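You operate a simulated robot arm through the tools that you are given. There is no shell and no other tool. Be economical: measure what you need, move in short steps, check, and stop when the job is done.

Carry out the task below with a simulated robot arm. There is one attempt and no reset: what you move stays moved.

TASK
Bring the 2 litres in the tank up to 15 per cent with salt.
Fine: go by the plate, stir it in, put the scoop back and shut the lid.

It is judged by the outcome, as a careful person would: the job done as asked, and still so three seconds after it is handed in. It fails if anything else is knocked over, pushed out of place, dropped, spilled or broken. Lids that push on must go on centred and level and be pressed home; caps that screw on are set level and turned clockwise until they are tight.

THE ROBOT
A 7-joint arm with a two-finger parallel gripper, fixed in place. Base frame: the origin is at the foot of the arm, x ahead of it, y to its left, z up; the work surface is at about z = 660. Readings come in mm, degrees, newtons and seconds.
With the tool pointing down near the work surface it reaches from about 260 to 760 mm from the base axis. Its first joint turns from -166.0 to 166.0 degrees. Payload 3.91 kg.
The TCP is the grasp point between the finger pads, 30 mm short of the fingertips. In the tool frame z runs along the fingers and y along their closing line. The gripper opens to 110 mm. The fingers are 20 mm wide and 10 mm thick; the gripper's body (48 by 112 mm) begins 55 mm behind the TCP.
Orientation is that of the tool frame in the base frame, as a unit quaternion [x, y, z, w]. With the fingers straight down and closing along the base's y, the tool's x points along the base's -x, its y along +y and its z along -z.

THE INTERFACE
- The arm moves only by the tool play_rows. Its argument "moves" is a list of rows, each a list of 7 numbers: the shift along the tool's x, y, z in mm, then the turn, a rotation vector about the tool's x, y, z in degrees, then the opening, from 0 (shut) to 1 (fully open). In form: [[x, y, z, rx, ry, rz, claw], ...]. A call has 1 to 8 rows; each row is the pose to reach, as a shift and turn from the pose commanded when the call began, along the tool's axes at that moment. Each row takes 0.2 s and may step no farther than 50 mm and 8.6 degrees from the row before; otherwise, or with a gripper value out of range, the whole call is refused. Where a pose cannot be reached the arm comes as near as it can. A force on the tool above 70 N (or 10 N above the force at the start of the call, whichever is more), or a blocked arm, ends the call early, and 0.2 s more pass. Each finger travels about 153 mm/s and halts on what it meets, pressing with about 35 N; the grip force reading is that of the motor and also rises with nothing between the fingers. The clock runs only during rows and for 0.2 s after the last one: add rows that repeat a pose to give the fingers time. It gives the time, the measured TCP pose, the force on the tool (base axes), the opening and the grip force at its end, in the units of the frame above (readings bear some noise), with the torque about the TCP (base axes, N m) and any sound that the robot's microphone picked up.
- Cameras (640 x 400 px; columns grow to the right, rows downward): "scene" is fixed at [49.7, -499.6, 1845.7]; the picture's right is [0.78, -0.62, 0.00], its down [-0.46, -0.58, -0.67] and it looks along [0.42, 0.53, -0.74] (base axes); focal length 287 px, centre (320, 200). "wrist" rides on the gripper at [77, 7, -114] in the tool frame; the picture's right is [-0.09, 1.00, 0.00], its down [-0.80, -0.07, -0.59] and it looks along [-0.59, -0.05, 0.80] (tool axes); focal length 270 px, centre (320, 200). There is no depth. A picture from a camera that has moved, and an enlarged one, comes with that camera's place and axes in the base frame and with its lens.
- camera(camera): a new picture of that camera. No time passes.
- slide_trunk(by): slides the trunk up (or, below 0, down) by that many mm; the arm rides with it, the base frame stays. It gives what a move gives, with no picture.
- inspect(camera, box): a new picture of the part [left, top, right, bottom] of that camera's present view, enlarged. No time passes.
- close_job(): hands the job in; it is judged then, once.

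Go step by step. Nothing tells you positions but the pictures and the camera data: compare them with the known pose of the tool, close in by small moves and look again before you grip or let go. The budget is 120 turns and 64 pictures, counting those below and the enlarged ones. Unless the task says otherwise, let go and move clear before handing in, and close with one line.

The tools are called as name(argument=value, ...) on one line, values as JSON. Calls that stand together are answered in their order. play_rows: Moves the arm, as the interface text tells. Its arguments: {"type":"object","properties":{"moves":{"type":"array","items":{"type":"array","items":{"type":"number"}}}},"required":["moves"]} The other tools are called the same way: slide_trunk (by) slides the trunk up or down; camera (camera) takes a picture; inspect (camera, box) takes an enlarged picture of a part of a camera's view; close_job () hands the job in.

At the start:

```text
clock: 0.0
tool_pos: [316.9, 113.9, 1424.4]
tool_rot: [0.0, 1.0, 0.001, 0.0]
force: [-0.5, -0.6, 0.4]
ft_torque: [0.02, 0.01, 0.01]
finger_gap: 110.2
gripper_force: 0.1
trunk travel left (down, up): [-575.0, 35.0]
```

scene: 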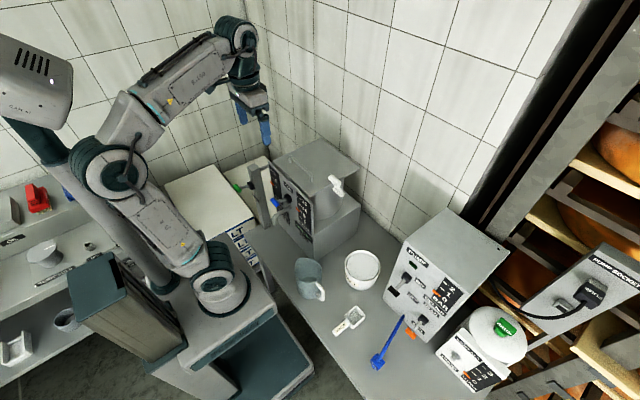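
wrist: 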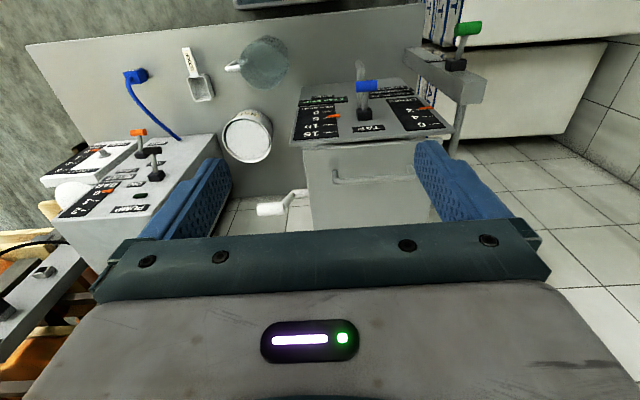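

I see a tank with a front panel, a jug, a tub, a scoop, a blue item and panels with plates. I'll look closer at each.

inspect(camera="scene", box=[220, 120, 400, 260])

inspect(camera="scene", box=[320, 220, 520, 390])

inspect(camera="wrist", box=[280, 40, 480, 220])

inspect(camera="wrist", box=[30, 30, 290, 230])

```text
2.86 times, centred on (310, 190) of scene
camera zoom: at [49.7, -499.6, 1845.7], right [0.78, -0.62, 0.0], down [-0.46, -0.58, -0.67], along [0.42, 0.53, -0.74], focal length 821 px, centre (349, 229)
```

zoom: 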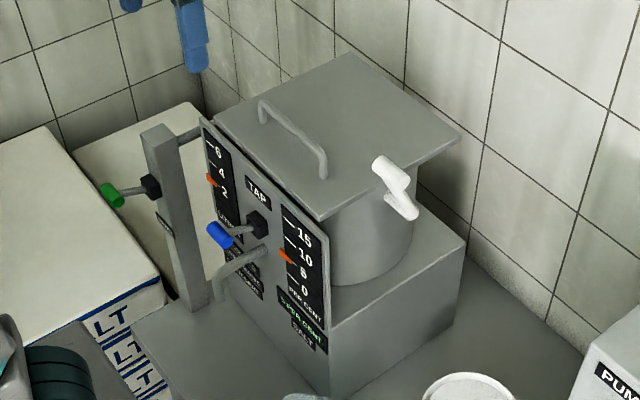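

```text
2.35 times, centred on (420, 305) of scene
camera zoom: at [49.7, -499.6, 1845.7], right [0.78, -0.62, 0.0], down [-0.46, -0.58, -0.67], along [0.42, 0.53, -0.74], focal length 676 px, centre (85, -47)
```

zoom: 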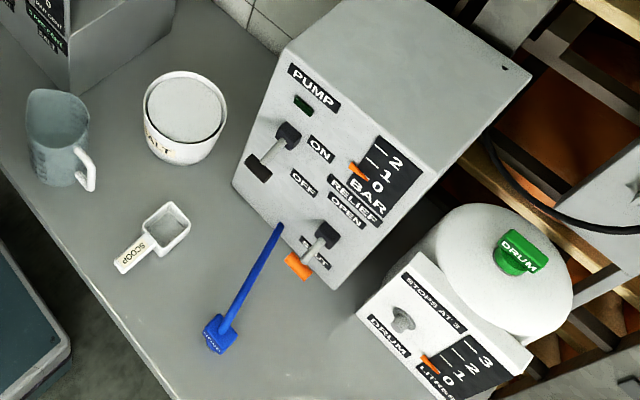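

```text
2.22 times, centred on (380, 130) of wrist
camera zoom: at [240.7, 120.1, 1540.2], right [0.09, 1.0, 0.0], down [0.8, -0.07, 0.59], along [0.59, -0.05, -0.8], focal length 601 px, centre (187, 356)
```

zoom: 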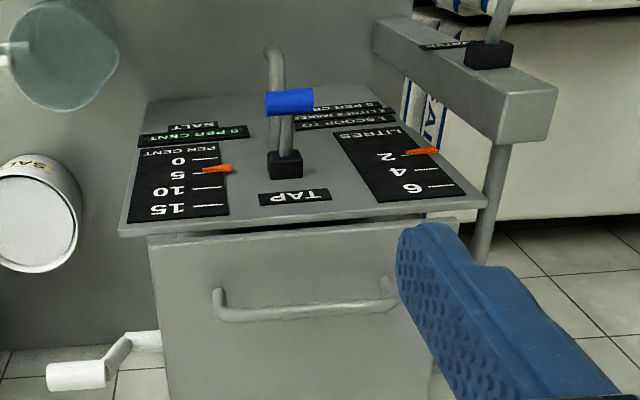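

```text
2.00 times, centred on (160, 130) of wrist
camera zoom: at [240.7, 120.1, 1540.2], right [0.09, 1.0, 0.0], down [0.8, -0.07, 0.59], along [0.59, -0.05, -0.8], focal length 541 px, centre (640, 340)
```

zoom: 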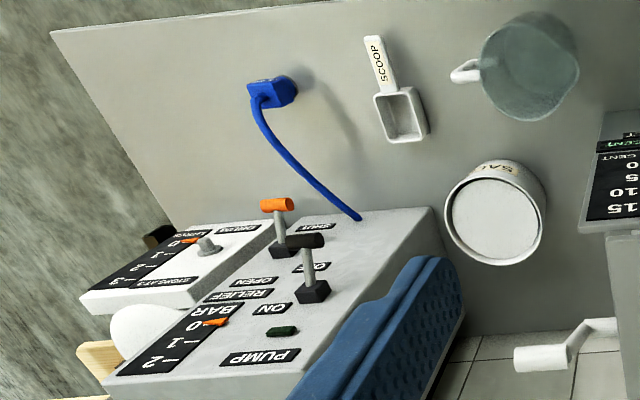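

The plate text matters; I'll zoom in on it.

inspect(camera="wrist", box=[365, 70, 435, 115])

inspect(camera="wrist", box=[290, 85, 390, 150])

inspect(camera="scene", box=[270, 170, 320, 225])

```text
8.89 times, centred on (400, 92) of wrist
camera zoom: at [240.7, 120.1, 1540.2], right [0.09, 1.0, 0.0], down [0.8, -0.07, 0.59], along [0.59, -0.05, -0.8], focal length 2402 px, centre (-391, 1156)
```

zoom: 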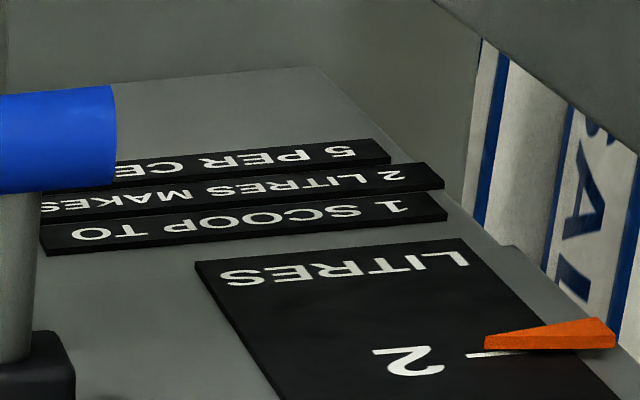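

```text
6.15 times, centred on (340, 118) of wrist
camera zoom: at [240.7, 120.1, 1540.2], right [0.09, 1.0, 0.0], down [0.8, -0.07, 0.59], along [0.59, -0.05, -0.8], focal length 1663 px, centre (197, 708)
```

zoom: 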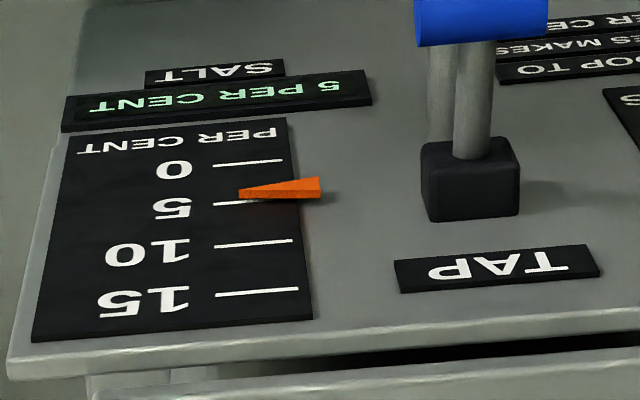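

```text
7.27 times, centred on (295, 198) of scene
camera zoom: at [49.7, -499.6, 1845.7], right [0.78, -0.62, 0.0], down [-0.46, -0.58, -0.67], along [0.42, 0.53, -0.74], focal length 2089 px, centre (502, 218)
```

zoom: 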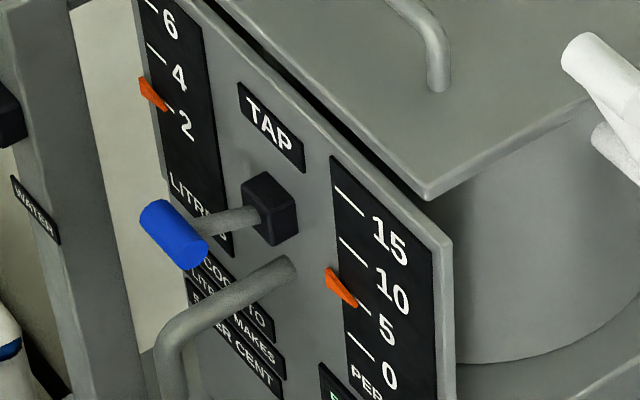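

The plate says 1 scoop to 2 litres makes 5 per cent; the tank is at 5, so two more scoops are needed. I'll move over the tank to see how the lid is hinged.

play_rows(moves=[[-40, 25, 0, 0, 0, 0, 1], [-80, 50, 0, 0, 0, 0, 1], [-120, 75, 0, 0, 0, 0, 1], [-160, 100, 0, 0, 0, 0, 1], [-160, 100, 0, 0, 0, 0, 1]])

camera(camera="wrist")

inspect(camera="scene", box=[340, 240, 410, 300])

```text
clock: 1.2
tool_pos: [476.1, 213.3, 1424.3]
tool_rot: [0.0, 1.0, 0.0, 0.001]
force: [-0.5, -1.5, -0.5]
ft_torque: [0.01, -0.01, 0.03]
finger_gap: 110.1
gripper_force: 0.0
trunk travel left (down, up): [-575.0, 35.0]
```

```text
54 pictures are left
camera wrist: at [398.8, 219.5, 1541.4], right [0.09, 1.0, 0.0], down [0.8, -0.07, 0.6], along [0.59, -0.05, -0.8], focal length 270 px, centre (320, 200)
```

wrist: 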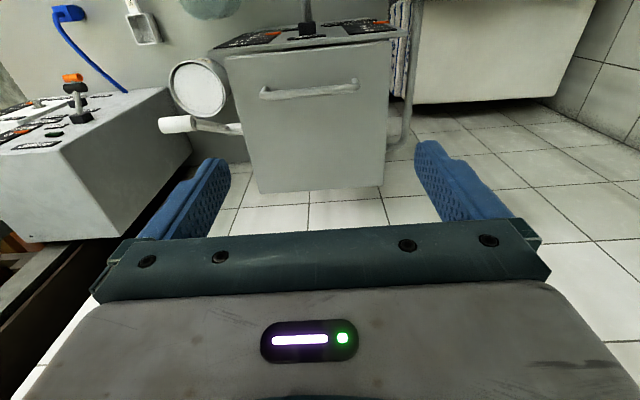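

```text
6.67 times, centred on (375, 270) of scene
camera zoom: at [49.7, -499.6, 1845.7], right [0.78, -0.62, 0.0], down [-0.46, -0.58, -0.67], along [0.42, 0.53, -0.74], focal length 1915 px, centre (-47, -267)
```

zoom: 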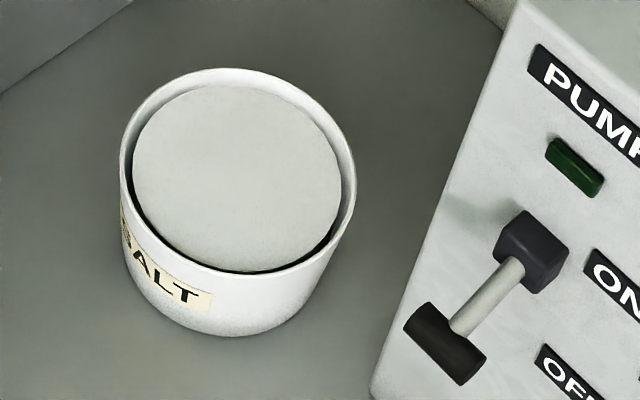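

inspect(camera="wrist", box=[150, 20, 430, 200])

inspect(camera="scene", box=[270, 130, 380, 230])

```text
2.22 times, centred on (290, 110) of wrist
camera zoom: at [398.8, 219.5, 1541.4], right [0.09, 1.0, 0.0], down [0.8, -0.07, 0.6], along [0.59, -0.05, -0.8], focal length 601 px, centre (387, 400)
```

zoom: 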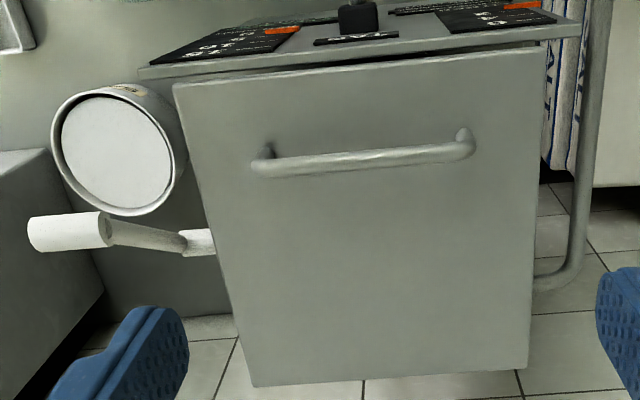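

```text
4.00 times, centred on (325, 180) of scene
camera zoom: at [49.7, -499.6, 1845.7], right [0.78, -0.62, 0.0], down [-0.46, -0.58, -0.67], along [0.42, 0.53, -0.74], focal length 1149 px, centre (300, 280)
```

zoom: 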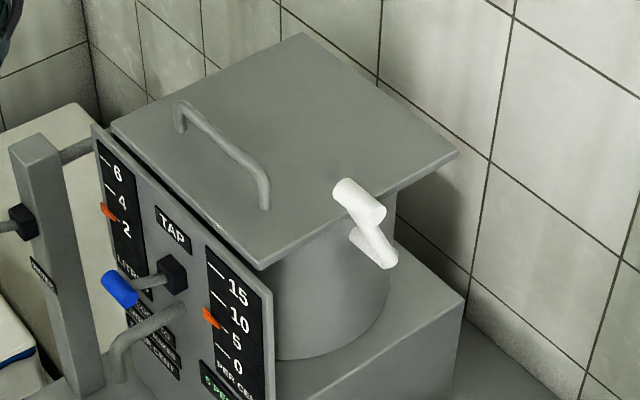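

The lid is a square plate around x 457–710, y 68–322, z about 1090, with its handle near the front, so it looks hinged at the rear. I'll turn the tool to point along +y so the shut fingers can lift the side overhang from below.

play_rows(moves=[[0, -40, 20, -8, 0, 0, 0], [0, -80, 40, -16, 0, 0, 0], [0, -120, 60, -24, 0, 0, 0], [0, -160, 80, -32, 0, 0, 0], [0, -200, 100, -40, 0, 0, 0], [0, -240, 120, -48, 0, 0, 0], [0, -270, 140, -56, 0, 0, 0], [0, -290, 160, -64, 0, 0, 0]])

```text
clock: 3.0
tool_pos: [477.4, -76.8, 1263.8]
tool_rot: [0.001, 0.847, 0.531, 0.0]
force: [0.2, -0.3, -0.2]
ft_torque: [0.0, 0.02, -0.02]
finger_gap: 0.3
gripper_force: 34.9
trunk travel left (down, up): [-575.0, 35.0]
```

play_rows(moves=[[7, -25, 12, -7, 0, 0, 0], [14, -50, 24, -14, 0, 0, 0], [21, -75, 36, -21, 0, 0, 0], [27, -99, 48, -26, 0, 0, 0], [27, -99, 48, -26, 0, 0, 0]])

camera(camera="wrist")

camera(camera="scene")

```text
clock: 4.2
tool_pos: [449.8, -75.9, 1155.1]
tool_rot: [0.0, 0.707, 0.707, 0.0]
force: [0.2, 0.2, 1.0]
ft_torque: [0.0, 0.0, 0.02]
finger_gap: 0.0
gripper_force: 35.0
trunk travel left (down, up): [-575.0, 35.0]
```

```text
50 pictures are left
camera wrist: at [373.7, -191.4, 1163.3], right [0.09, 0.0, 1.0], down [0.8, -0.59, -0.07], along [0.59, 0.8, -0.05], focal length 270 px, centre (320, 200)
```

wrist: 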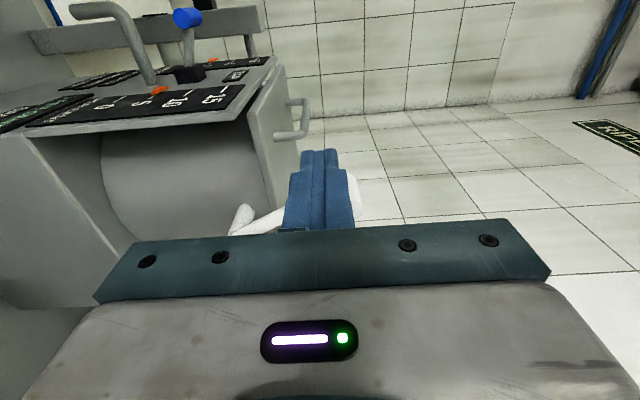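

```text
49 pictures are left
```

scene: 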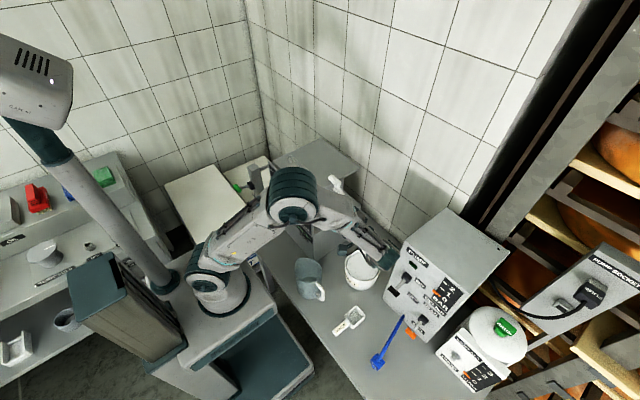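

inspect(camera="wrist", box=[160, 40, 380, 240])

```text
2.00 times, centred on (270, 140) of wrist
camera zoom: at [373.7, -191.4, 1163.3], right [0.09, 0.0, 1.0], down [0.8, -0.59, -0.07], along [0.59, 0.8, -0.05], focal length 541 px, centre (420, 320)
```

zoom: 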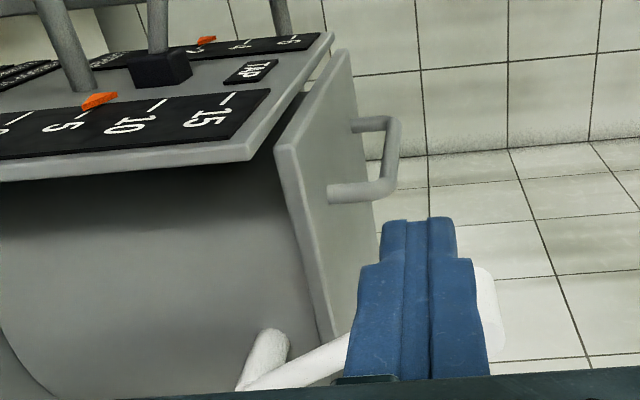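

The crank sits on the -y side, so that way is blocked; instead I'll cage the handle bar (about x 506, z 1114) with the tool pointing forward, closing line vertical, and swing the lid through its arc. I'll turn the tool to face +x above the panel.

play_rows(moves=[[10, 40, 0, 0, 0, 0, 0.27], [20, 80, 0, 0, 0, 0, 0.27], [32, 85, 20, 0, -8, 0, 0.27], [44, 85, 40, 0, -16, 0, 0.27], [56, 85, 60, 0, -24, 0, 0.27], [68, 85, 80, 0, -32, 0, 0.27], [80, 85, 100, 0, -40, 0, 0.27], [92, 85, 120, 0, -48, 0, 0.27]])

```text
clock: 6.0
tool_pos: [412.7, 8.2, 1281.9]
tool_rot: [0.288, 0.647, 0.645, 0.289]
force: [0.2, -0.9, 0.6]
ft_torque: [0.01, -0.02, -0.03]
finger_gap: 29.8
gripper_force: 0.0
out of reach, approached as far as the arm can: row 7, 8
trunk travel left (down, up): [-575.0, 35.0]
```

camera(camera="scene")

```text
47 pictures are left
```

scene: 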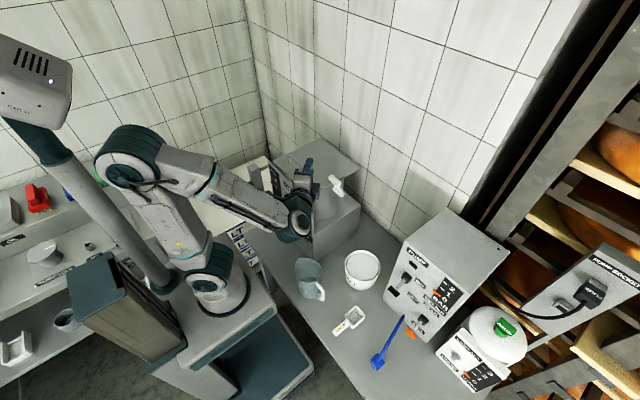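

The shoulder is too high and close for a level tool here. I'll lower the trunk in part and raise the arm to compensate.

slide_trunk(by=-120)

play_rows(moves=[[0, 40, 0, 0, 0, 0, 0.27], [0, 80, 0, 0, 0, 0, 0.27], [0, 120, 0, 0, 0, 0, 0.27], [0, 120, 0, 0, 0, 0, 0.27]])

slide_trunk(by=-120)

play_rows(moves=[[0, 40, 0, 0, 0, 0, 0.27], [0, 80, 0, 0, 0, 0, 0.27], [0, 120, 0, 0, 0, 0, 0.27], [0, 120, 0, 0, 0, 0, 0.27]])

```text
clock: 7.5
tool_pos: [412.9, 5.9, 1160.7]
tool_rot: [0.288, 0.647, 0.645, 0.287]
force: [-0.3, 0.3, 0.1]
ft_torque: [-0.02, -0.01, 0.03]
finger_gap: 29.7
gripper_force: 0.1
trunk travel left (down, up): [-455.0, 155.0]
```

```text
clock: 8.5
tool_pos: [412.2, 7.2, 1280.9]
tool_rot: [0.288, 0.647, 0.645, 0.287]
force: [-0.3, 0.4, -0.2]
ft_torque: [0.01, 0.01, 0.0]
finger_gap: 29.6
gripper_force: 0.0
trunk travel left (down, up): [-455.0, 155.0]
```

```text
clock: 10.0
tool_pos: [412.2, 6.8, 1162.0]
tool_rot: [0.288, 0.647, 0.645, 0.288]
force: [0.0, 0.6, -0.4]
ft_torque: [0.0, 0.02, 0.03]
finger_gap: 29.8
gripper_force: 0.1
trunk travel left (down, up): [-335.0, 275.0]
```

```text
clock: 11.0
tool_pos: [411.5, 6.4, 1281.8]
tool_rot: [0.288, 0.647, 0.645, 0.288]
force: [-0.3, 0.0, -0.7]
ft_torque: [0.01, 0.0, 0.01]
finger_gap: 29.5
gripper_force: 0.0
trunk travel left (down, up): [-335.0, 275.0]
```

play_rows(moves=[[25, -10, 20, 0, -7, 0, 0.27], [50, -20, 40, 0, -14, 0, 0.27], [75, -30, 60, 0, -21, 0, 0.27], [100, -40, 80, 0, -28, 0, 0.27], [125, -50, 100, 0, -35, 0, 0.27], [148, -60, 120, 0, -42, 0, 0.27], [148, -60, 120, 0, -42, 0, 0.27]])

```text
clock: 11.8
tool_pos: [462.8, 81.5, 1190.8]
tool_rot: [0.456, 0.603, 0.556, 0.345]
force: [-0.3, -0.4, -0.6]
ft_torque: [0.02, 0.0, 0.01]
finger_gap: 29.7
gripper_force: 0.0
trunk travel left (down, up): [-335.0, 275.0]
stopped in row 4: the arm was blocked; the commanded pose is now the measured one
```

camera(camera="scene")

camera(camera="wrist")

```text
46 pictures are left
```

scene: 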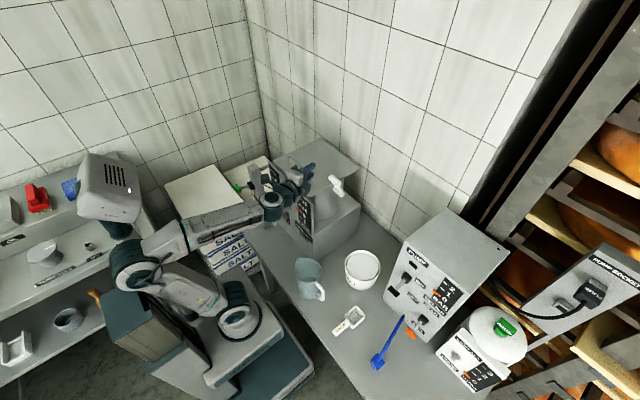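

```text
45 pictures are left
camera wrist: at [333.1, 112.1, 1222.8], right [0.2, -0.12, 0.97], down [-0.28, -0.96, -0.06], along [0.94, -0.26, -0.22], focal length 270 px, centre (320, 200)
```

wrist: 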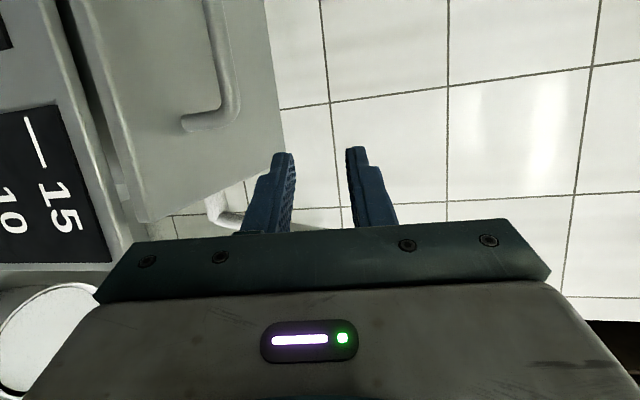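

The elbow fouled the mast behind. Better: raise the trunk, point the tool mostly down with the closing line along x, pinch the bar near the fingertips and let it pivot in the pads while I swing the lid.

slide_trunk(by=240)

play_rows(moves=[[0, 0, 0, 4, -5, 0, 0.27], [0, 0, 0, 8, -10, 0, 0.27], [0, 0, 0, 12, -15, 0, 0.27], [0, 0, 0, 16, -19, 0, 0.27], [0, 0, 0, 24, -19, 0, 0.27], [0, 0, 0, 32, -19, 0, 0.27], [0, 0, 0, 40, -19, 0, 0.27], [0, 0, 0, 48, -19, 0, 0.27]])

```text
clock: 14.3
tool_pos: [462.1, 83.2, 1433.2]
tool_rot: [0.455, 0.602, 0.557, 0.346]
force: [-0.6, 0.5, -0.4]
ft_torque: [-0.02, 0.0, -0.02]
finger_gap: 29.9
gripper_force: 0.0
trunk travel left (down, up): [-575.0, 35.0]
```

```text
clock: 15.2
tool_pos: [453.5, 161.6, 1411.8]
tool_rot: [0.513, 0.673, 0.448, 0.288]
force: [-0.4, 0.4, -0.1]
ft_torque: [0.05, 0.0, 0.05]
finger_gap: 29.6
gripper_force: 0.1
trunk travel left (down, up): [-575.0, 35.0]
stopped in row 4: the arm was blocked; the commanded pose is now the measured one
```

camera(camera="scene")

```text
44 pictures are left
```

scene: 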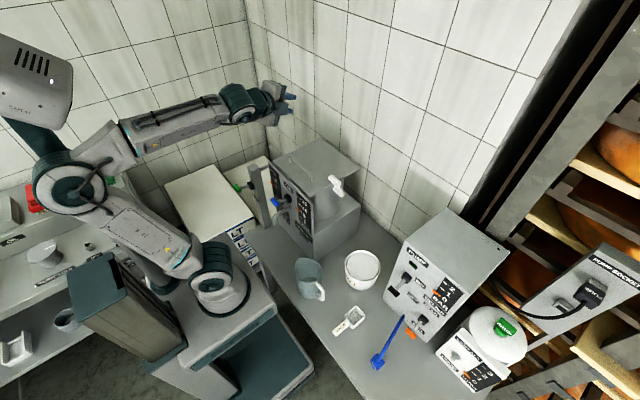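

The elbow has swung into the mast. I'll extend forward and unwind back to the home orientation first.

play_rows(moves=[[-15, 8, 14, 0, 0, 0, 0.27], [-30, 16, 28, 4.85, 3.12, -5.54, 0.27], [-45, 24, 42, 9.7, 6.24, -11.08, 0.27], [-63, 32, 55, 14.55, 9.36, -16.6, 0.27], [-63, 32, 55, 19.4, 12.5, -22.2, 0.27], [-63, 32, 55, 24.2, 15.6, -27.7, 0.27], [-63, 32, 55, 29.1, 18.7, -33.2, 0.27], [-63, 32, 55, 33.9, 21.8, -38.8, 0.27]])

```text
clock: 17.1
tool_pos: [533.0, 120.4, 1413.9]
tool_rot: [0.237, 0.941, 0.203, 0.133]
force: [-0.4, 1.1, 0.3]
ft_torque: [-0.01, 0.01, -0.01]
finger_gap: 29.8
gripper_force: 0.1
trunk travel left (down, up): [-575.0, 35.0]
```

play_rows(moves=[[0, 0, 0, 3.61, -0.75, 7.56, 0.27], [0, 0, 0, 7.2, -1.5, 15.1, 0.27], [0, 0, 0, 10.8, -2.26, 22.7, 0.27], [0, 0, 0, 14.4, -3.0, 30.2, 0.27], [0, 0, 0, 18.0, -3.8, 37.8, 0.27], [0, 0, 0, 21.7, -4.5, 45.4, 0.27], [0, 0, 0, 25.3, -5.3, 52.9, 0.27], [0, 0, 0, 28.9, -6.0, 60.5, 0.27]])

camera(camera="scene")

camera(camera="wrist")

```text
clock: 18.9
tool_pos: [532.8, 118.7, 1414.6]
tool_rot: [0.708, 0.706, 0.0, 0.0]
force: [-0.3, 0.3, 0.0]
ft_torque: [-0.02, 0.0, -0.01]
finger_gap: 29.9
gripper_force: 0.1
trunk travel left (down, up): [-575.0, 35.0]
```

```text
43 pictures are left
```

scene: 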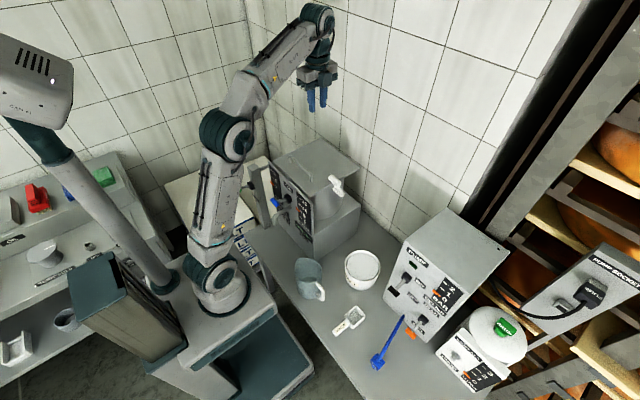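

```text
42 pictures are left
camera wrist: at [540.1, 195.8, 1529.6], right [1.0, -0.09, 0.0], down [-0.07, -0.8, 0.59], along [-0.05, -0.59, -0.8], focal length 270 px, centre (320, 200)
```

wrist: 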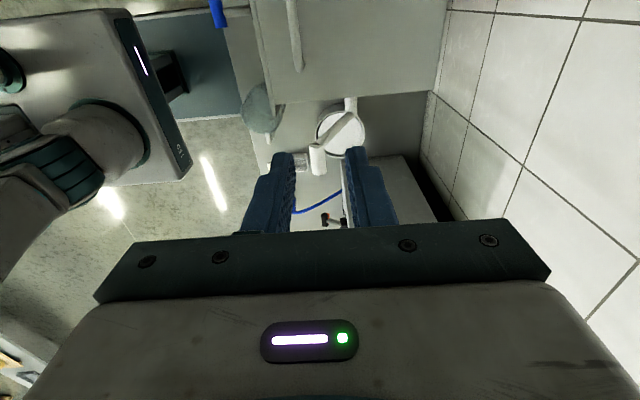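

Now the arm has a good posture: fingers down, closing along x. I'll come down over the handle.

play_rows(moves=[[15, -6, 40, 0, 0, 0, 0.5], [30, -12, 80, 0, 0, 0, 0.5], [45, -18, 120, 0, 0, 0, 0.5], [60, -24, 150, 0, 0, 0, 0.5], [77, -30, 190, 0, 0, 0, 0.5], [77, -30, 220, 0, 0, 0, 0.5], [77, -30, 240, 0, 0, 0, 0.5]])

camera(camera="wrist")

inspect(camera="scene", box=[250, 110, 370, 220])

```text
clock: 20.4
tool_pos: [503.4, 196.5, 1173.2]
tool_rot: [0.708, 0.707, 0.001, 0.0]
force: [0.2, -0.1, 0.0]
ft_torque: [0.01, 0.01, 0.0]
finger_gap: 54.8
gripper_force: 0.0
trunk travel left (down, up): [-575.0, 35.0]
```

```text
41 pictures are left
camera wrist: at [509.6, 272.9, 1289.8], right [1.0, -0.09, 0.0], down [-0.07, -0.8, 0.59], along [-0.05, -0.59, -0.81], focal length 270 px, centre (320, 200)
```

wrist: 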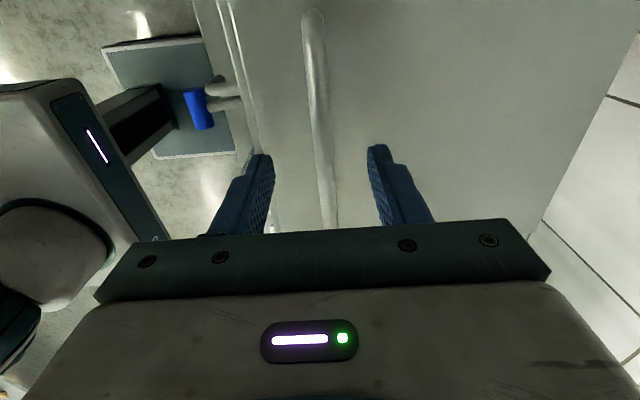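

```text
3.64 times, centred on (310, 165) of scene
camera zoom: at [49.7, -499.6, 1845.7], right [0.78, -0.62, 0.0], down [-0.46, -0.58, -0.67], along [0.42, 0.53, -0.74], focal length 1045 px, centre (356, 327)
```

zoom: 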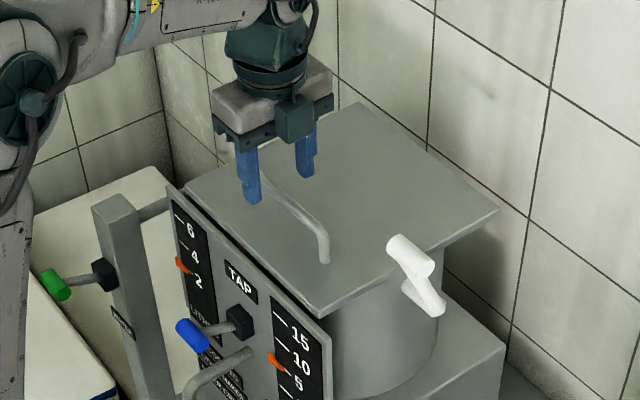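

play_rows(moves=[[0, -2, 0, -7, 0, 0, 0.3], [0, -4, 0, -14, 0, 0, 0.25], [0, -6, 0, -20, 0, 0, 0.25], [0, -6, 15, -20, 0, 0, 0.25], [0, -6, 28, -20, 0, 0, 0.25], [0, -6, 36, -20, 0, 0, 0.25]])

inspect(camera="wrist", box=[220, 0, 460, 240])

inspect(camera="scene", box=[270, 140, 350, 200])

```text
clock: 21.9
tool_pos: [496.2, 196.5, 1139.2]
tool_rot: [0.697, 0.696, 0.124, 0.123]
force: [-0.1, 0.2, -0.2]
ft_torque: [-0.02, 0.01, -0.03]
finger_gap: 27.3
gripper_force: 0.0
trunk travel left (down, up): [-575.0, 35.0]
```

```text
1.67 times, centred on (340, 120) of wrist
camera zoom: at [464.0, 272.9, 1249.1], right [0.94, -0.09, 0.34], down [-0.27, -0.8, 0.53], along [0.23, -0.59, -0.77], focal length 450 px, centre (287, 333)
```

zoom: 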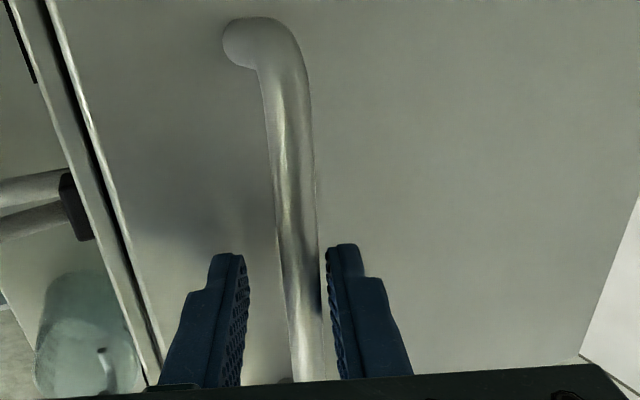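

```text
6.67 times, centred on (310, 170) of scene
camera zoom: at [49.7, -499.6, 1845.7], right [0.78, -0.62, 0.0], down [-0.46, -0.58, -0.67], along [0.42, 0.53, -0.74], focal length 1915 px, centre (387, 400)
```

zoom: 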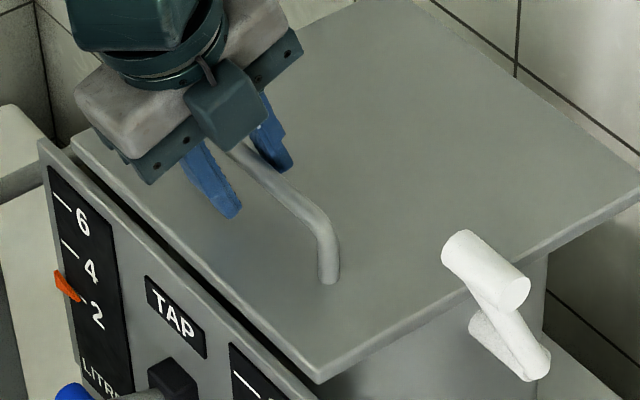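

play_rows(moves=[[0, 3, 4, 0, 0, 0, 0.25], [0, 4, 10, 0, 0, 0, 0.25], [0, 4, 10, 0, 0, 0, 0.0], [0, 4, 10, 0, 0, 0, 0.0]])

inspect(camera="wrist", box=[220, 0, 460, 240])

```text
clock: 22.9
tool_pos: [504.1, 196.7, 1131.0]
tool_rot: [0.697, 0.695, 0.125, 0.123]
force: [2.9, 1.0, 4.3]
ft_torque: [0.09, 0.01, -0.02]
finger_gap: 11.5
gripper_force: 44.7
trunk travel left (down, up): [-575.0, 35.0]
```

```text
1.67 times, centred on (340, 120) of wrist
camera zoom: at [471.6, 272.9, 1242.2], right [0.93, -0.09, 0.34], down [-0.27, -0.8, 0.53], along [0.23, -0.59, -0.77], focal length 450 px, centre (287, 333)
```

zoom: 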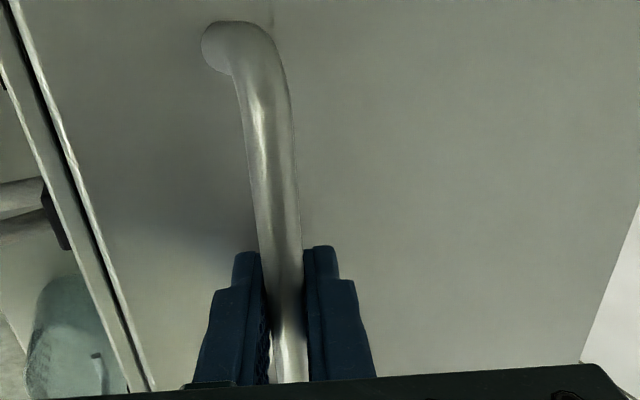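

Bar gripped (11.5 mm). I'll lift a little along the expected arc to check the hinge.

play_rows(moves=[[0, 4.5, -7.5, 0, 0, 0, 0], [0, 9.3, -14.7, 0, 0, 0, 0], [0, 9.3, -14.7, 0, 0, 0, 0]])

inspect(camera="scene", box=[250, 110, 370, 220])

```text
clock: 23.6
tool_pos: [508.2, 196.8, 1146.6]
tool_rot: [0.697, 0.696, 0.123, 0.123]
force: [3.5, 1.9, -2.6]
ft_torque: [-0.51, 0.15, -0.3]
finger_gap: 11.6
gripper_force: 44.7
trunk travel left (down, up): [-575.0, 35.0]
```

```text
3.64 times, centred on (310, 165) of scene
camera zoom: at [49.7, -499.6, 1845.7], right [0.78, -0.62, 0.0], down [-0.46, -0.58, -0.67], along [0.42, 0.53, -0.74], focal length 1045 px, centre (356, 327)
```

zoom: 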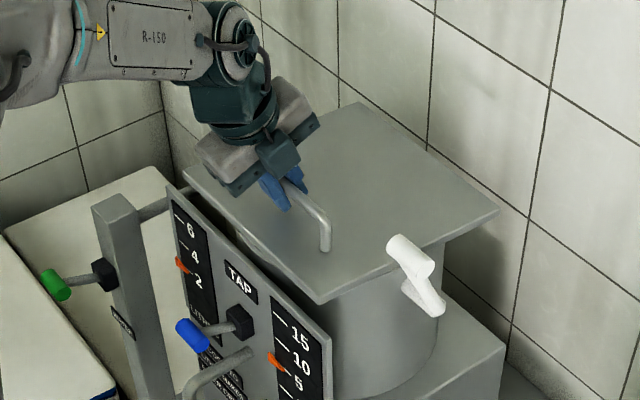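

It's hinged at the rear as expected. Continuing along the arc to 45°.

play_rows(moves=[[0, 10.6, -13.9, 0, 0, 0, 0], [0, 22.3, -26.8, 0, 0, 0, 0], [0, 35.1, -38.6, 0, 0, 0, 0], [0, 48.9, -49.4, 0, 0, 0, 0], [0, 63.6, -58.7, 0, 0, 0, 0], [0, 79.1, -66.9, 0, 0, 0, 0], [0, 95.2, -73.5, 0, 0, 0, 0], [0, 111.7, -78.9, 0, 0, 0, 0]])

inspect(camera="scene", box=[250, 60, 400, 220])

```text
clock: 25.4
tool_pos: [586.3, 196.7, 1259.4]
tool_rot: [0.697, 0.696, 0.124, 0.124]
force: [1.6, 0.5, -4.7]
ft_torque: [-0.32, 0.09, -0.69]
finger_gap: 11.7
gripper_force: 45.3
trunk travel left (down, up): [-575.0, 35.0]
```

```text
2.50 times, centred on (325, 140) of scene
camera zoom: at [49.7, -499.6, 1845.7], right [0.78, -0.62, 0.0], down [-0.46, -0.58, -0.67], along [0.42, 0.53, -0.74], focal length 718 px, centre (308, 350)
```

zoom: 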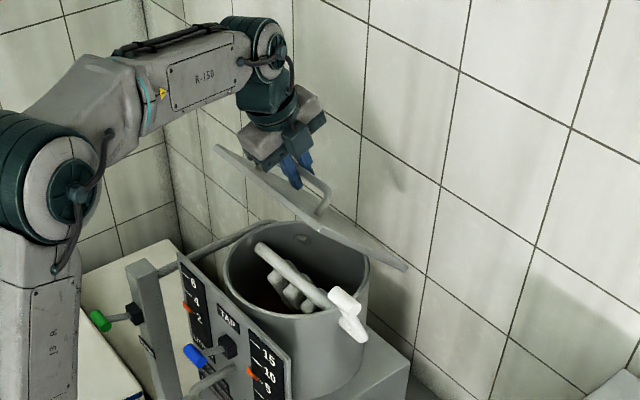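

play_rows(moves=[[0, 17.1, -3.9, 0, 0, 0, 0], [0, 34.4, -6.2, 0, 0, 0, 0], [0, 52.7, -7.0, 3, 0, 0, 0], [0, 71.1, -6.3, 6, 0, 0, 0], [0, 89.9, -3.8, 11, 0, 0, 0], [0, 108.5, 0.2, 16, 0, 0, 0], [0, 108.5, 0.2, 16, 0, 0, 0]])

inspect(camera="scene", box=[250, 60, 400, 220])

```text
clock: 27.1
tool_pos: [674.1, 197.1, 1294.9]
tool_rot: [0.705, 0.708, 0.029, 0.024]
force: [-2.1, 20.1, 22.7]
ft_torque: [0.87, -0.01, -0.7]
finger_gap: 11.6
gripper_force: 44.7
out of reach, approached as far as the arm can: row 6, 7
trunk travel left (down, up): [-575.0, 35.0]
```

```text
2.50 times, centred on (325, 140) of scene
camera zoom: at [49.7, -499.6, 1845.7], right [0.78, -0.62, 0.0], down [-0.46, -0.58, -0.67], along [0.42, 0.53, -0.74], focal length 718 px, centre (308, 350)
```

zoom: 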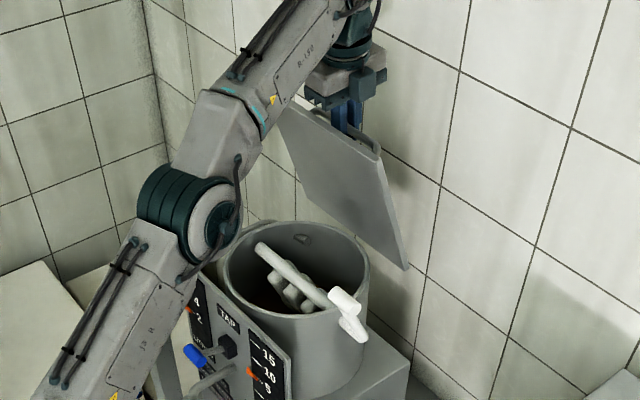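

Lid is at about 72° and the arm is at its reach. I'll ease to a tilted pose a little further and then loosen the pinch (bar still caged) to see whether the lid holds by itself.

play_rows(moves=[[0, 2, 0, -5, 0, 0, 0], [0, 8, 0, -10, 0, 0, 0], [0, 16, 0, -13, 0, 0, 0], [0, 24, 0, -15, 0, 0, 0], [0, 24, 0, -15, 0, 0, 0]])

```text
clock: 28.2
tool_pos: [701.5, 195.0, 1295.1]
tool_rot: [0.697, 0.697, 0.118, 0.118]
force: [-0.2, 24.0, 19.2]
ft_torque: [0.43, -0.02, -0.28]
finger_gap: 11.6
gripper_force: 45.0
trunk travel left (down, up): [-575.0, 35.0]
```

play_rows(moves=[[0, 7, 2.5, 1, 0, 0, 0], [0, 14, 5, 2, 0, 0, 0], [0, 21, 7.5, 3, 0, 0, 0], [0, 27, 10, 4, 0, 0, 0], [0, 27, 10, 4, 0, 0, 0]])

inspect(camera="scene", box=[250, 40, 400, 220])

```text
clock: 29.4
tool_pos: [722.1, 194.3, 1292.3]
tool_rot: [0.701, 0.701, 0.095, 0.096]
force: [2.2, 26.1, 33.9]
ft_torque: [-0.19, 0.2, -0.57]
finger_gap: 11.7
gripper_force: 45.3
out of reach, approached as far as the arm can: row 4, 5
trunk travel left (down, up): [-575.0, 35.0]
```

```text
2.22 times, centred on (325, 130) of scene
camera zoom: at [49.7, -499.6, 1845.7], right [0.78, -0.62, 0.0], down [-0.46, -0.58, -0.67], along [0.42, 0.53, -0.74], focal length 638 px, centre (309, 356)
```

zoom: 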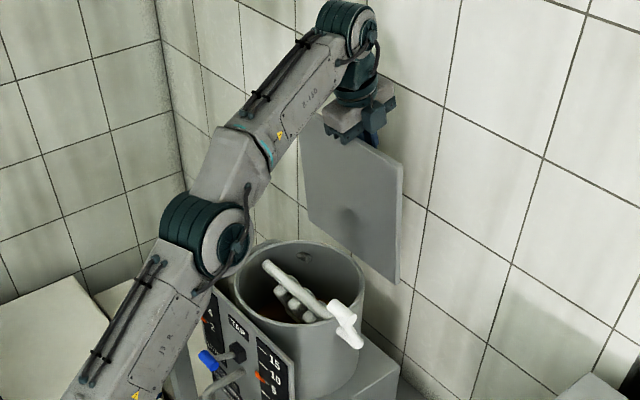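

About 87° now. I'll loosen the pinch while still caging the bar and see whether the lid stays.

play_rows(moves=[[0, 0, 0, 0, 0, 0, 0.2], [0, 0, 0, 0, 0, 0, 0.3], [0, 0, 0, 0, 0, 0, 0.3], [0, 0, 0, 0, 0, 0, 0.3]])

inspect(camera="wrist", box=[160, 0, 480, 240])

inspect(camera="scene", box=[300, 60, 370, 140])

```text
clock: 30.4
tool_pos: [722.2, 185.6, 1291.6]
tool_rot: [0.702, 0.7, 0.094, 0.095]
force: [-3.7, -2.5, 31.6]
ft_torque: [0.06, 1.5, 0.31]
finger_gap: 24.8
gripper_force: 0.0
trunk travel left (down, up): [-575.0, 35.0]
```

```text
1.67 times, centred on (320, 120) of wrist
camera zoom: at [698.0, 262.1, 1406.1], right [0.96, -0.09, 0.26], down [-0.23, -0.8, 0.55], along [0.16, -0.59, -0.79], focal length 450 px, centre (320, 333)
```

zoom: 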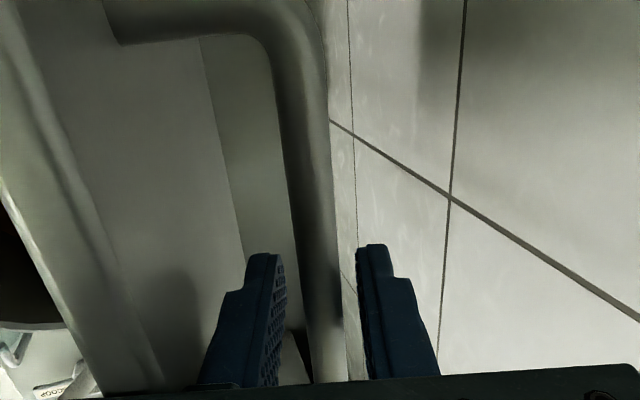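

```text
5.00 times, centred on (335, 100) of scene
camera zoom: at [49.7, -499.6, 1845.7], right [0.78, -0.62, 0.0], down [-0.46, -0.58, -0.67], along [0.42, 0.53, -0.74], focal length 1436 px, centre (245, 700)
```

zoom: 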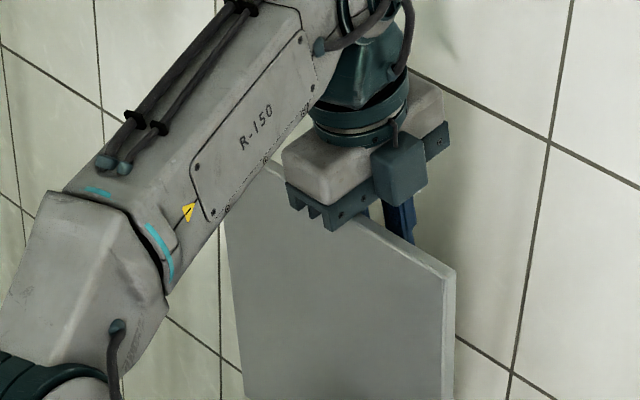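

The bar now floats between the fingers, but the gripper body seems to press on the lid's edge (31 N up). I'll back up a few mm and look again.

play_rows(moves=[[0, -1, -4, 0, 0, 0, 0.3], [0, -2, -8, 0, 0, 0, 0.3], [0, -2, -8, 0, 0, 0, 0.3]])

inspect(camera="wrist", box=[160, 0, 480, 240])

```text
clock: 31.2
tool_pos: [720.7, 189.9, 1293.8]
tool_rot: [0.701, 0.701, 0.093, 0.092]
force: [-0.2, 0.6, 0.6]
ft_torque: [0.0, 0.03, 0.01]
finger_gap: 32.8
gripper_force: 0.0
trunk travel left (down, up): [-575.0, 35.0]
```

```text
1.67 times, centred on (320, 120) of wrist
camera zoom: at [698.1, 266.4, 1408.1], right [0.96, -0.09, 0.26], down [-0.22, -0.8, 0.56], along [0.16, -0.59, -0.79], focal length 450 px, centre (320, 333)
```

zoom: 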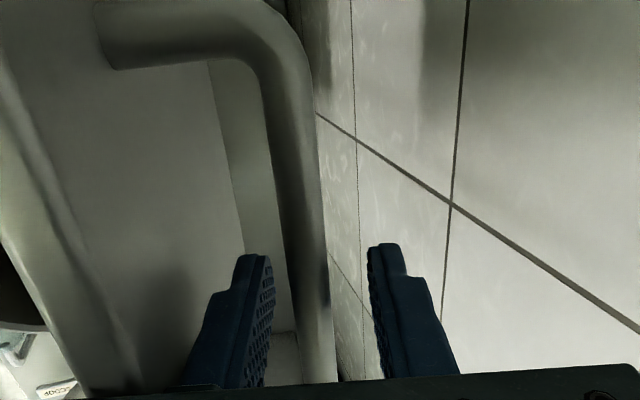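

Force is zero and the bar touches nothing. I'll wait a second more to confirm it stands.

play_rows(moves=[[0, 0, 0, 0, 0, 0, 0.3], [0, 0, 0, 0, 0, 0, 0.3], [0, 0, 0, 0, 0, 0, 0.3], [0, 0, 0, 0, 0, 0, 0.3], [0, 0, 0, 0, 0, 0, 0.3], [0, 0, 0, 0, 0, 0, 0.3], [0, 0, 0, 0, 0, 0, 0.3]])

inspect(camera="wrist", box=[160, 0, 480, 240])

```text
clock: 32.9
tool_pos: [721.5, 188.0, 1295.4]
tool_rot: [0.702, 0.7, 0.093, 0.092]
force: [-0.6, -0.9, -0.1]
ft_torque: [0.0, 0.0, 0.0]
finger_gap: 33.2
gripper_force: 0.0
trunk travel left (down, up): [-575.0, 35.0]
```

```text
1.67 times, centred on (320, 120) of wrist
camera zoom: at [698.0, 264.8, 1409.8], right [0.96, -0.09, 0.26], down [-0.22, -0.8, 0.55], along [0.16, -0.59, -0.79], focal length 450 px, centre (320, 333)
```

zoom: 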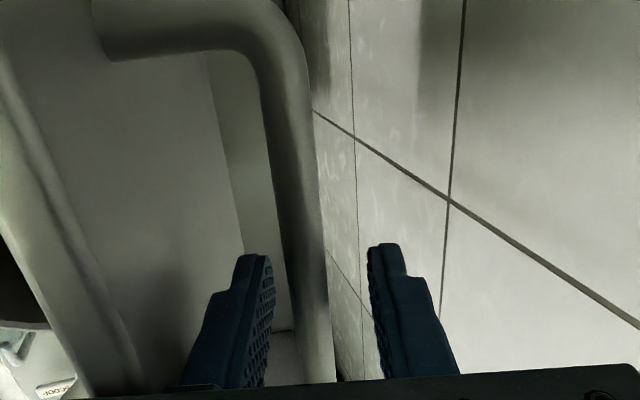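

It stands. I'll use the trunk to lift straight clear of the bar.

slide_trunk(by=35)

play_rows(moves=[[0, 4, -15, 0, 0, 0, 0.3], [0, 8, -30, 0, 0, 0, 0.3], [0, 12, -45, 0, 0, 0, 0.3], [0, 8, -80, 0, 0, 0, 0.3], [0, 0, -120, 0, 0, 0, 0.3]])

camera(camera="scene")

```text
clock: 33.6
tool_pos: [721.1, 187.7, 1330.4]
tool_rot: [0.702, 0.7, 0.094, 0.091]
force: [0.3, 0.3, 0.2]
ft_torque: [-0.04, -0.02, -0.02]
finger_gap: 33.1
gripper_force: 0.1
trunk travel left (down, up): [-610.0, 0.0]
```

```text
clock: 34.8
tool_pos: [675.1, 182.6, 1400.4]
tool_rot: [0.702, 0.7, 0.093, 0.093]
force: [0.4, 0.1, 0.0]
ft_torque: [-0.02, 0.0, -0.01]
finger_gap: 33.0
gripper_force: 0.0
out of reach, approached as far as the arm can: row 1, 2, 3, 4, 5
trunk travel left (down, up): [-610.0, 0.0]
```

```text
28 pictures are left
```

scene: 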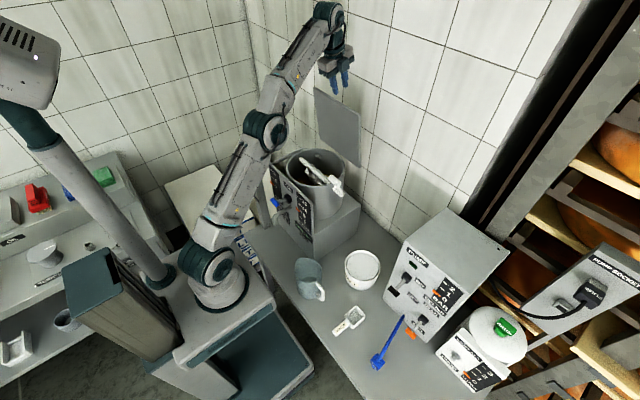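

Lid stands open. Now I'll back away and return to the home orientation to fetch the scoop.

play_rows(moves=[[0, -40, 0, 5, 0, 0, 0.6], [0, -80, 0, 10, 0, 0, 0.6], [0, -120, 0, 15, 0, 0, 0.6], [0, -160, 0, 15, 0, 0, 0.6], [0, -200, 0, 15, 0, 0, 0.6]])

play_rows(moves=[[-40, -10, 0, 0, 0, -8, 0.6], [-80, -20, 0, 0, 0, -16, 0.6], [-120, -30, 0, 0, 0, -24, 0.6], [-160, -40, 0, 0, 0, -32, 0.6], [-200, -50, 0, 0, 0, -40, 0.6], [-240, -60, 0, 0, 0, -48, 0.6], [-280, -70, 0, 0, 0, -56, 0.6], [-320, -80, 0, 0, 0, -64, 0.6]])

```text
clock: 36.0
tool_pos: [480.7, 183.8, 1348.7]
tool_rot: [0.708, 0.706, 0.002, 0.0]
force: [0.8, 0.3, 0.0]
ft_torque: [-0.02, 0.01, 0.01]
finger_gap: 65.8
gripper_force: 0.1
trunk travel left (down, up): [-610.0, 0.0]
```

```text
clock: 37.8
tool_pos: [400.5, -135.4, 1346.0]
tool_rot: [0.226, 0.974, 0.002, 0.001]
force: [-0.2, 0.7, -0.1]
ft_torque: [-0.01, -0.03, 0.04]
finger_gap: 66.2
gripper_force: 0.0
trunk travel left (down, up): [-610.0, 0.0]
```

play_rows(moves=[[-2, -35, 0, 0, 0, -7, 0.6], [-4, -70, 0, 0, 0, -14, 0.6], [-7, -105, 0, 0, 0, -21, 0.6], [-9, -132, 0, 0, 0, -26.1, 0.6], [-9, -132, 0, 0, 0, -26.1, 0.6]])

slide_trunk(by=-400)

camera(camera="wrist")

```text
clock: 39.0
tool_pos: [349.6, -258.8, 1346.8]
tool_rot: [-0.001, 1.0, 0.001, 0.0]
force: [-0.3, -0.2, 0.6]
ft_torque: [-0.02, 0.02, -0.01]
finger_gap: 66.2
gripper_force: 0.1
trunk travel left (down, up): [-610.0, 0.0]
```

```text
clock: 42.9
tool_pos: [351.0, -257.8, 947.7]
tool_rot: [0.0, 1.0, 0.001, 0.0]
force: [-0.3, -0.1, -0.6]
ft_torque: [-0.03, -0.04, 0.01]
finger_gap: 65.9
gripper_force: 0.1
trunk travel left (down, up): [-210.0, 400.0]
```

```text
27 pictures are left
camera wrist: at [274.1, -252.0, 1063.7], right [0.09, 1.0, 0.0], down [0.8, -0.07, 0.6], along [0.59, -0.05, -0.8], focal length 270 px, centre (320, 200)
```

wrist: 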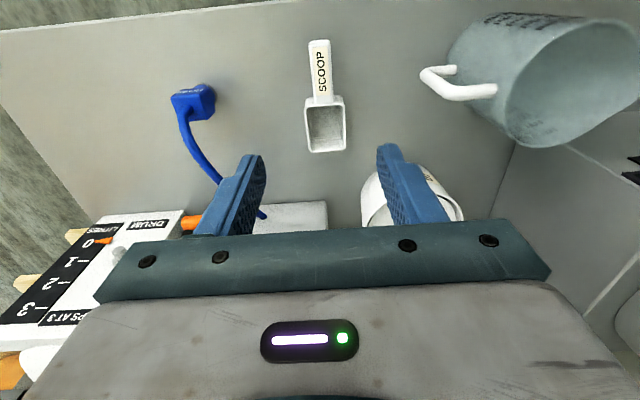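

Scoop lies along x: handle x 313–383, bowl to 460, y about -256. Descending above the handle.

play_rows(moves=[[-2, 2, 45, 0, 0, 0, 0.5], [-5, 2, 90, 0, 0, 0, 0.5], [-5, 2, 135, 0, 0, 0, 0.5], [-5, 2, 175, 0, 0, 0, 0.5], [-5, 2, 205, 0, 0, 0, 0.5], [-5, 2, 205, 0, 0, 0, 0.5]])

camera(camera="wrist")

inspect(camera="scene", box=[310, 260, 400, 350])

```text
clock: 44.3
tool_pos: [356.7, -255.8, 741.9]
tool_rot: [0.0, 1.0, 0.001, 0.002]
force: [-0.7, -0.5, 0.7]
ft_torque: [-0.04, -0.01, 0.0]
finger_gap: 55.1
gripper_force: 0.2
trunk travel left (down, up): [-210.0, 400.0]
```

```text
26 pictures are left
camera wrist: at [279.8, -249.6, 857.5], right [0.09, 1.0, 0.0], down [0.8, -0.07, 0.6], along [0.59, -0.05, -0.8], focal length 270 px, centre (320, 200)
```

wrist: 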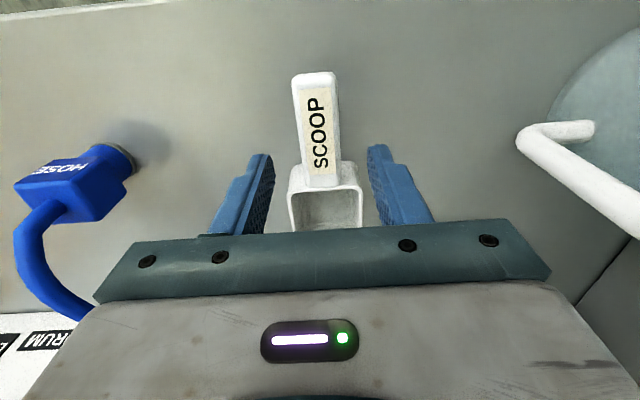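

```text
4.44 times, centred on (355, 305) of scene
camera zoom: at [49.7, -499.6, 1845.7], right [0.78, -0.62, 0.0], down [-0.46, -0.58, -0.67], along [0.42, 0.53, -0.74], focal length 1277 px, centre (164, -267)
```

zoom: 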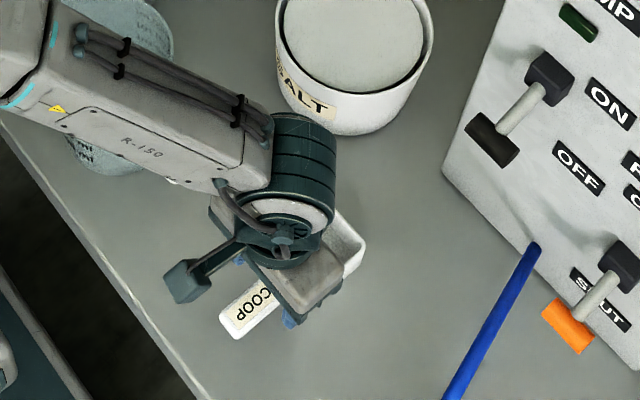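

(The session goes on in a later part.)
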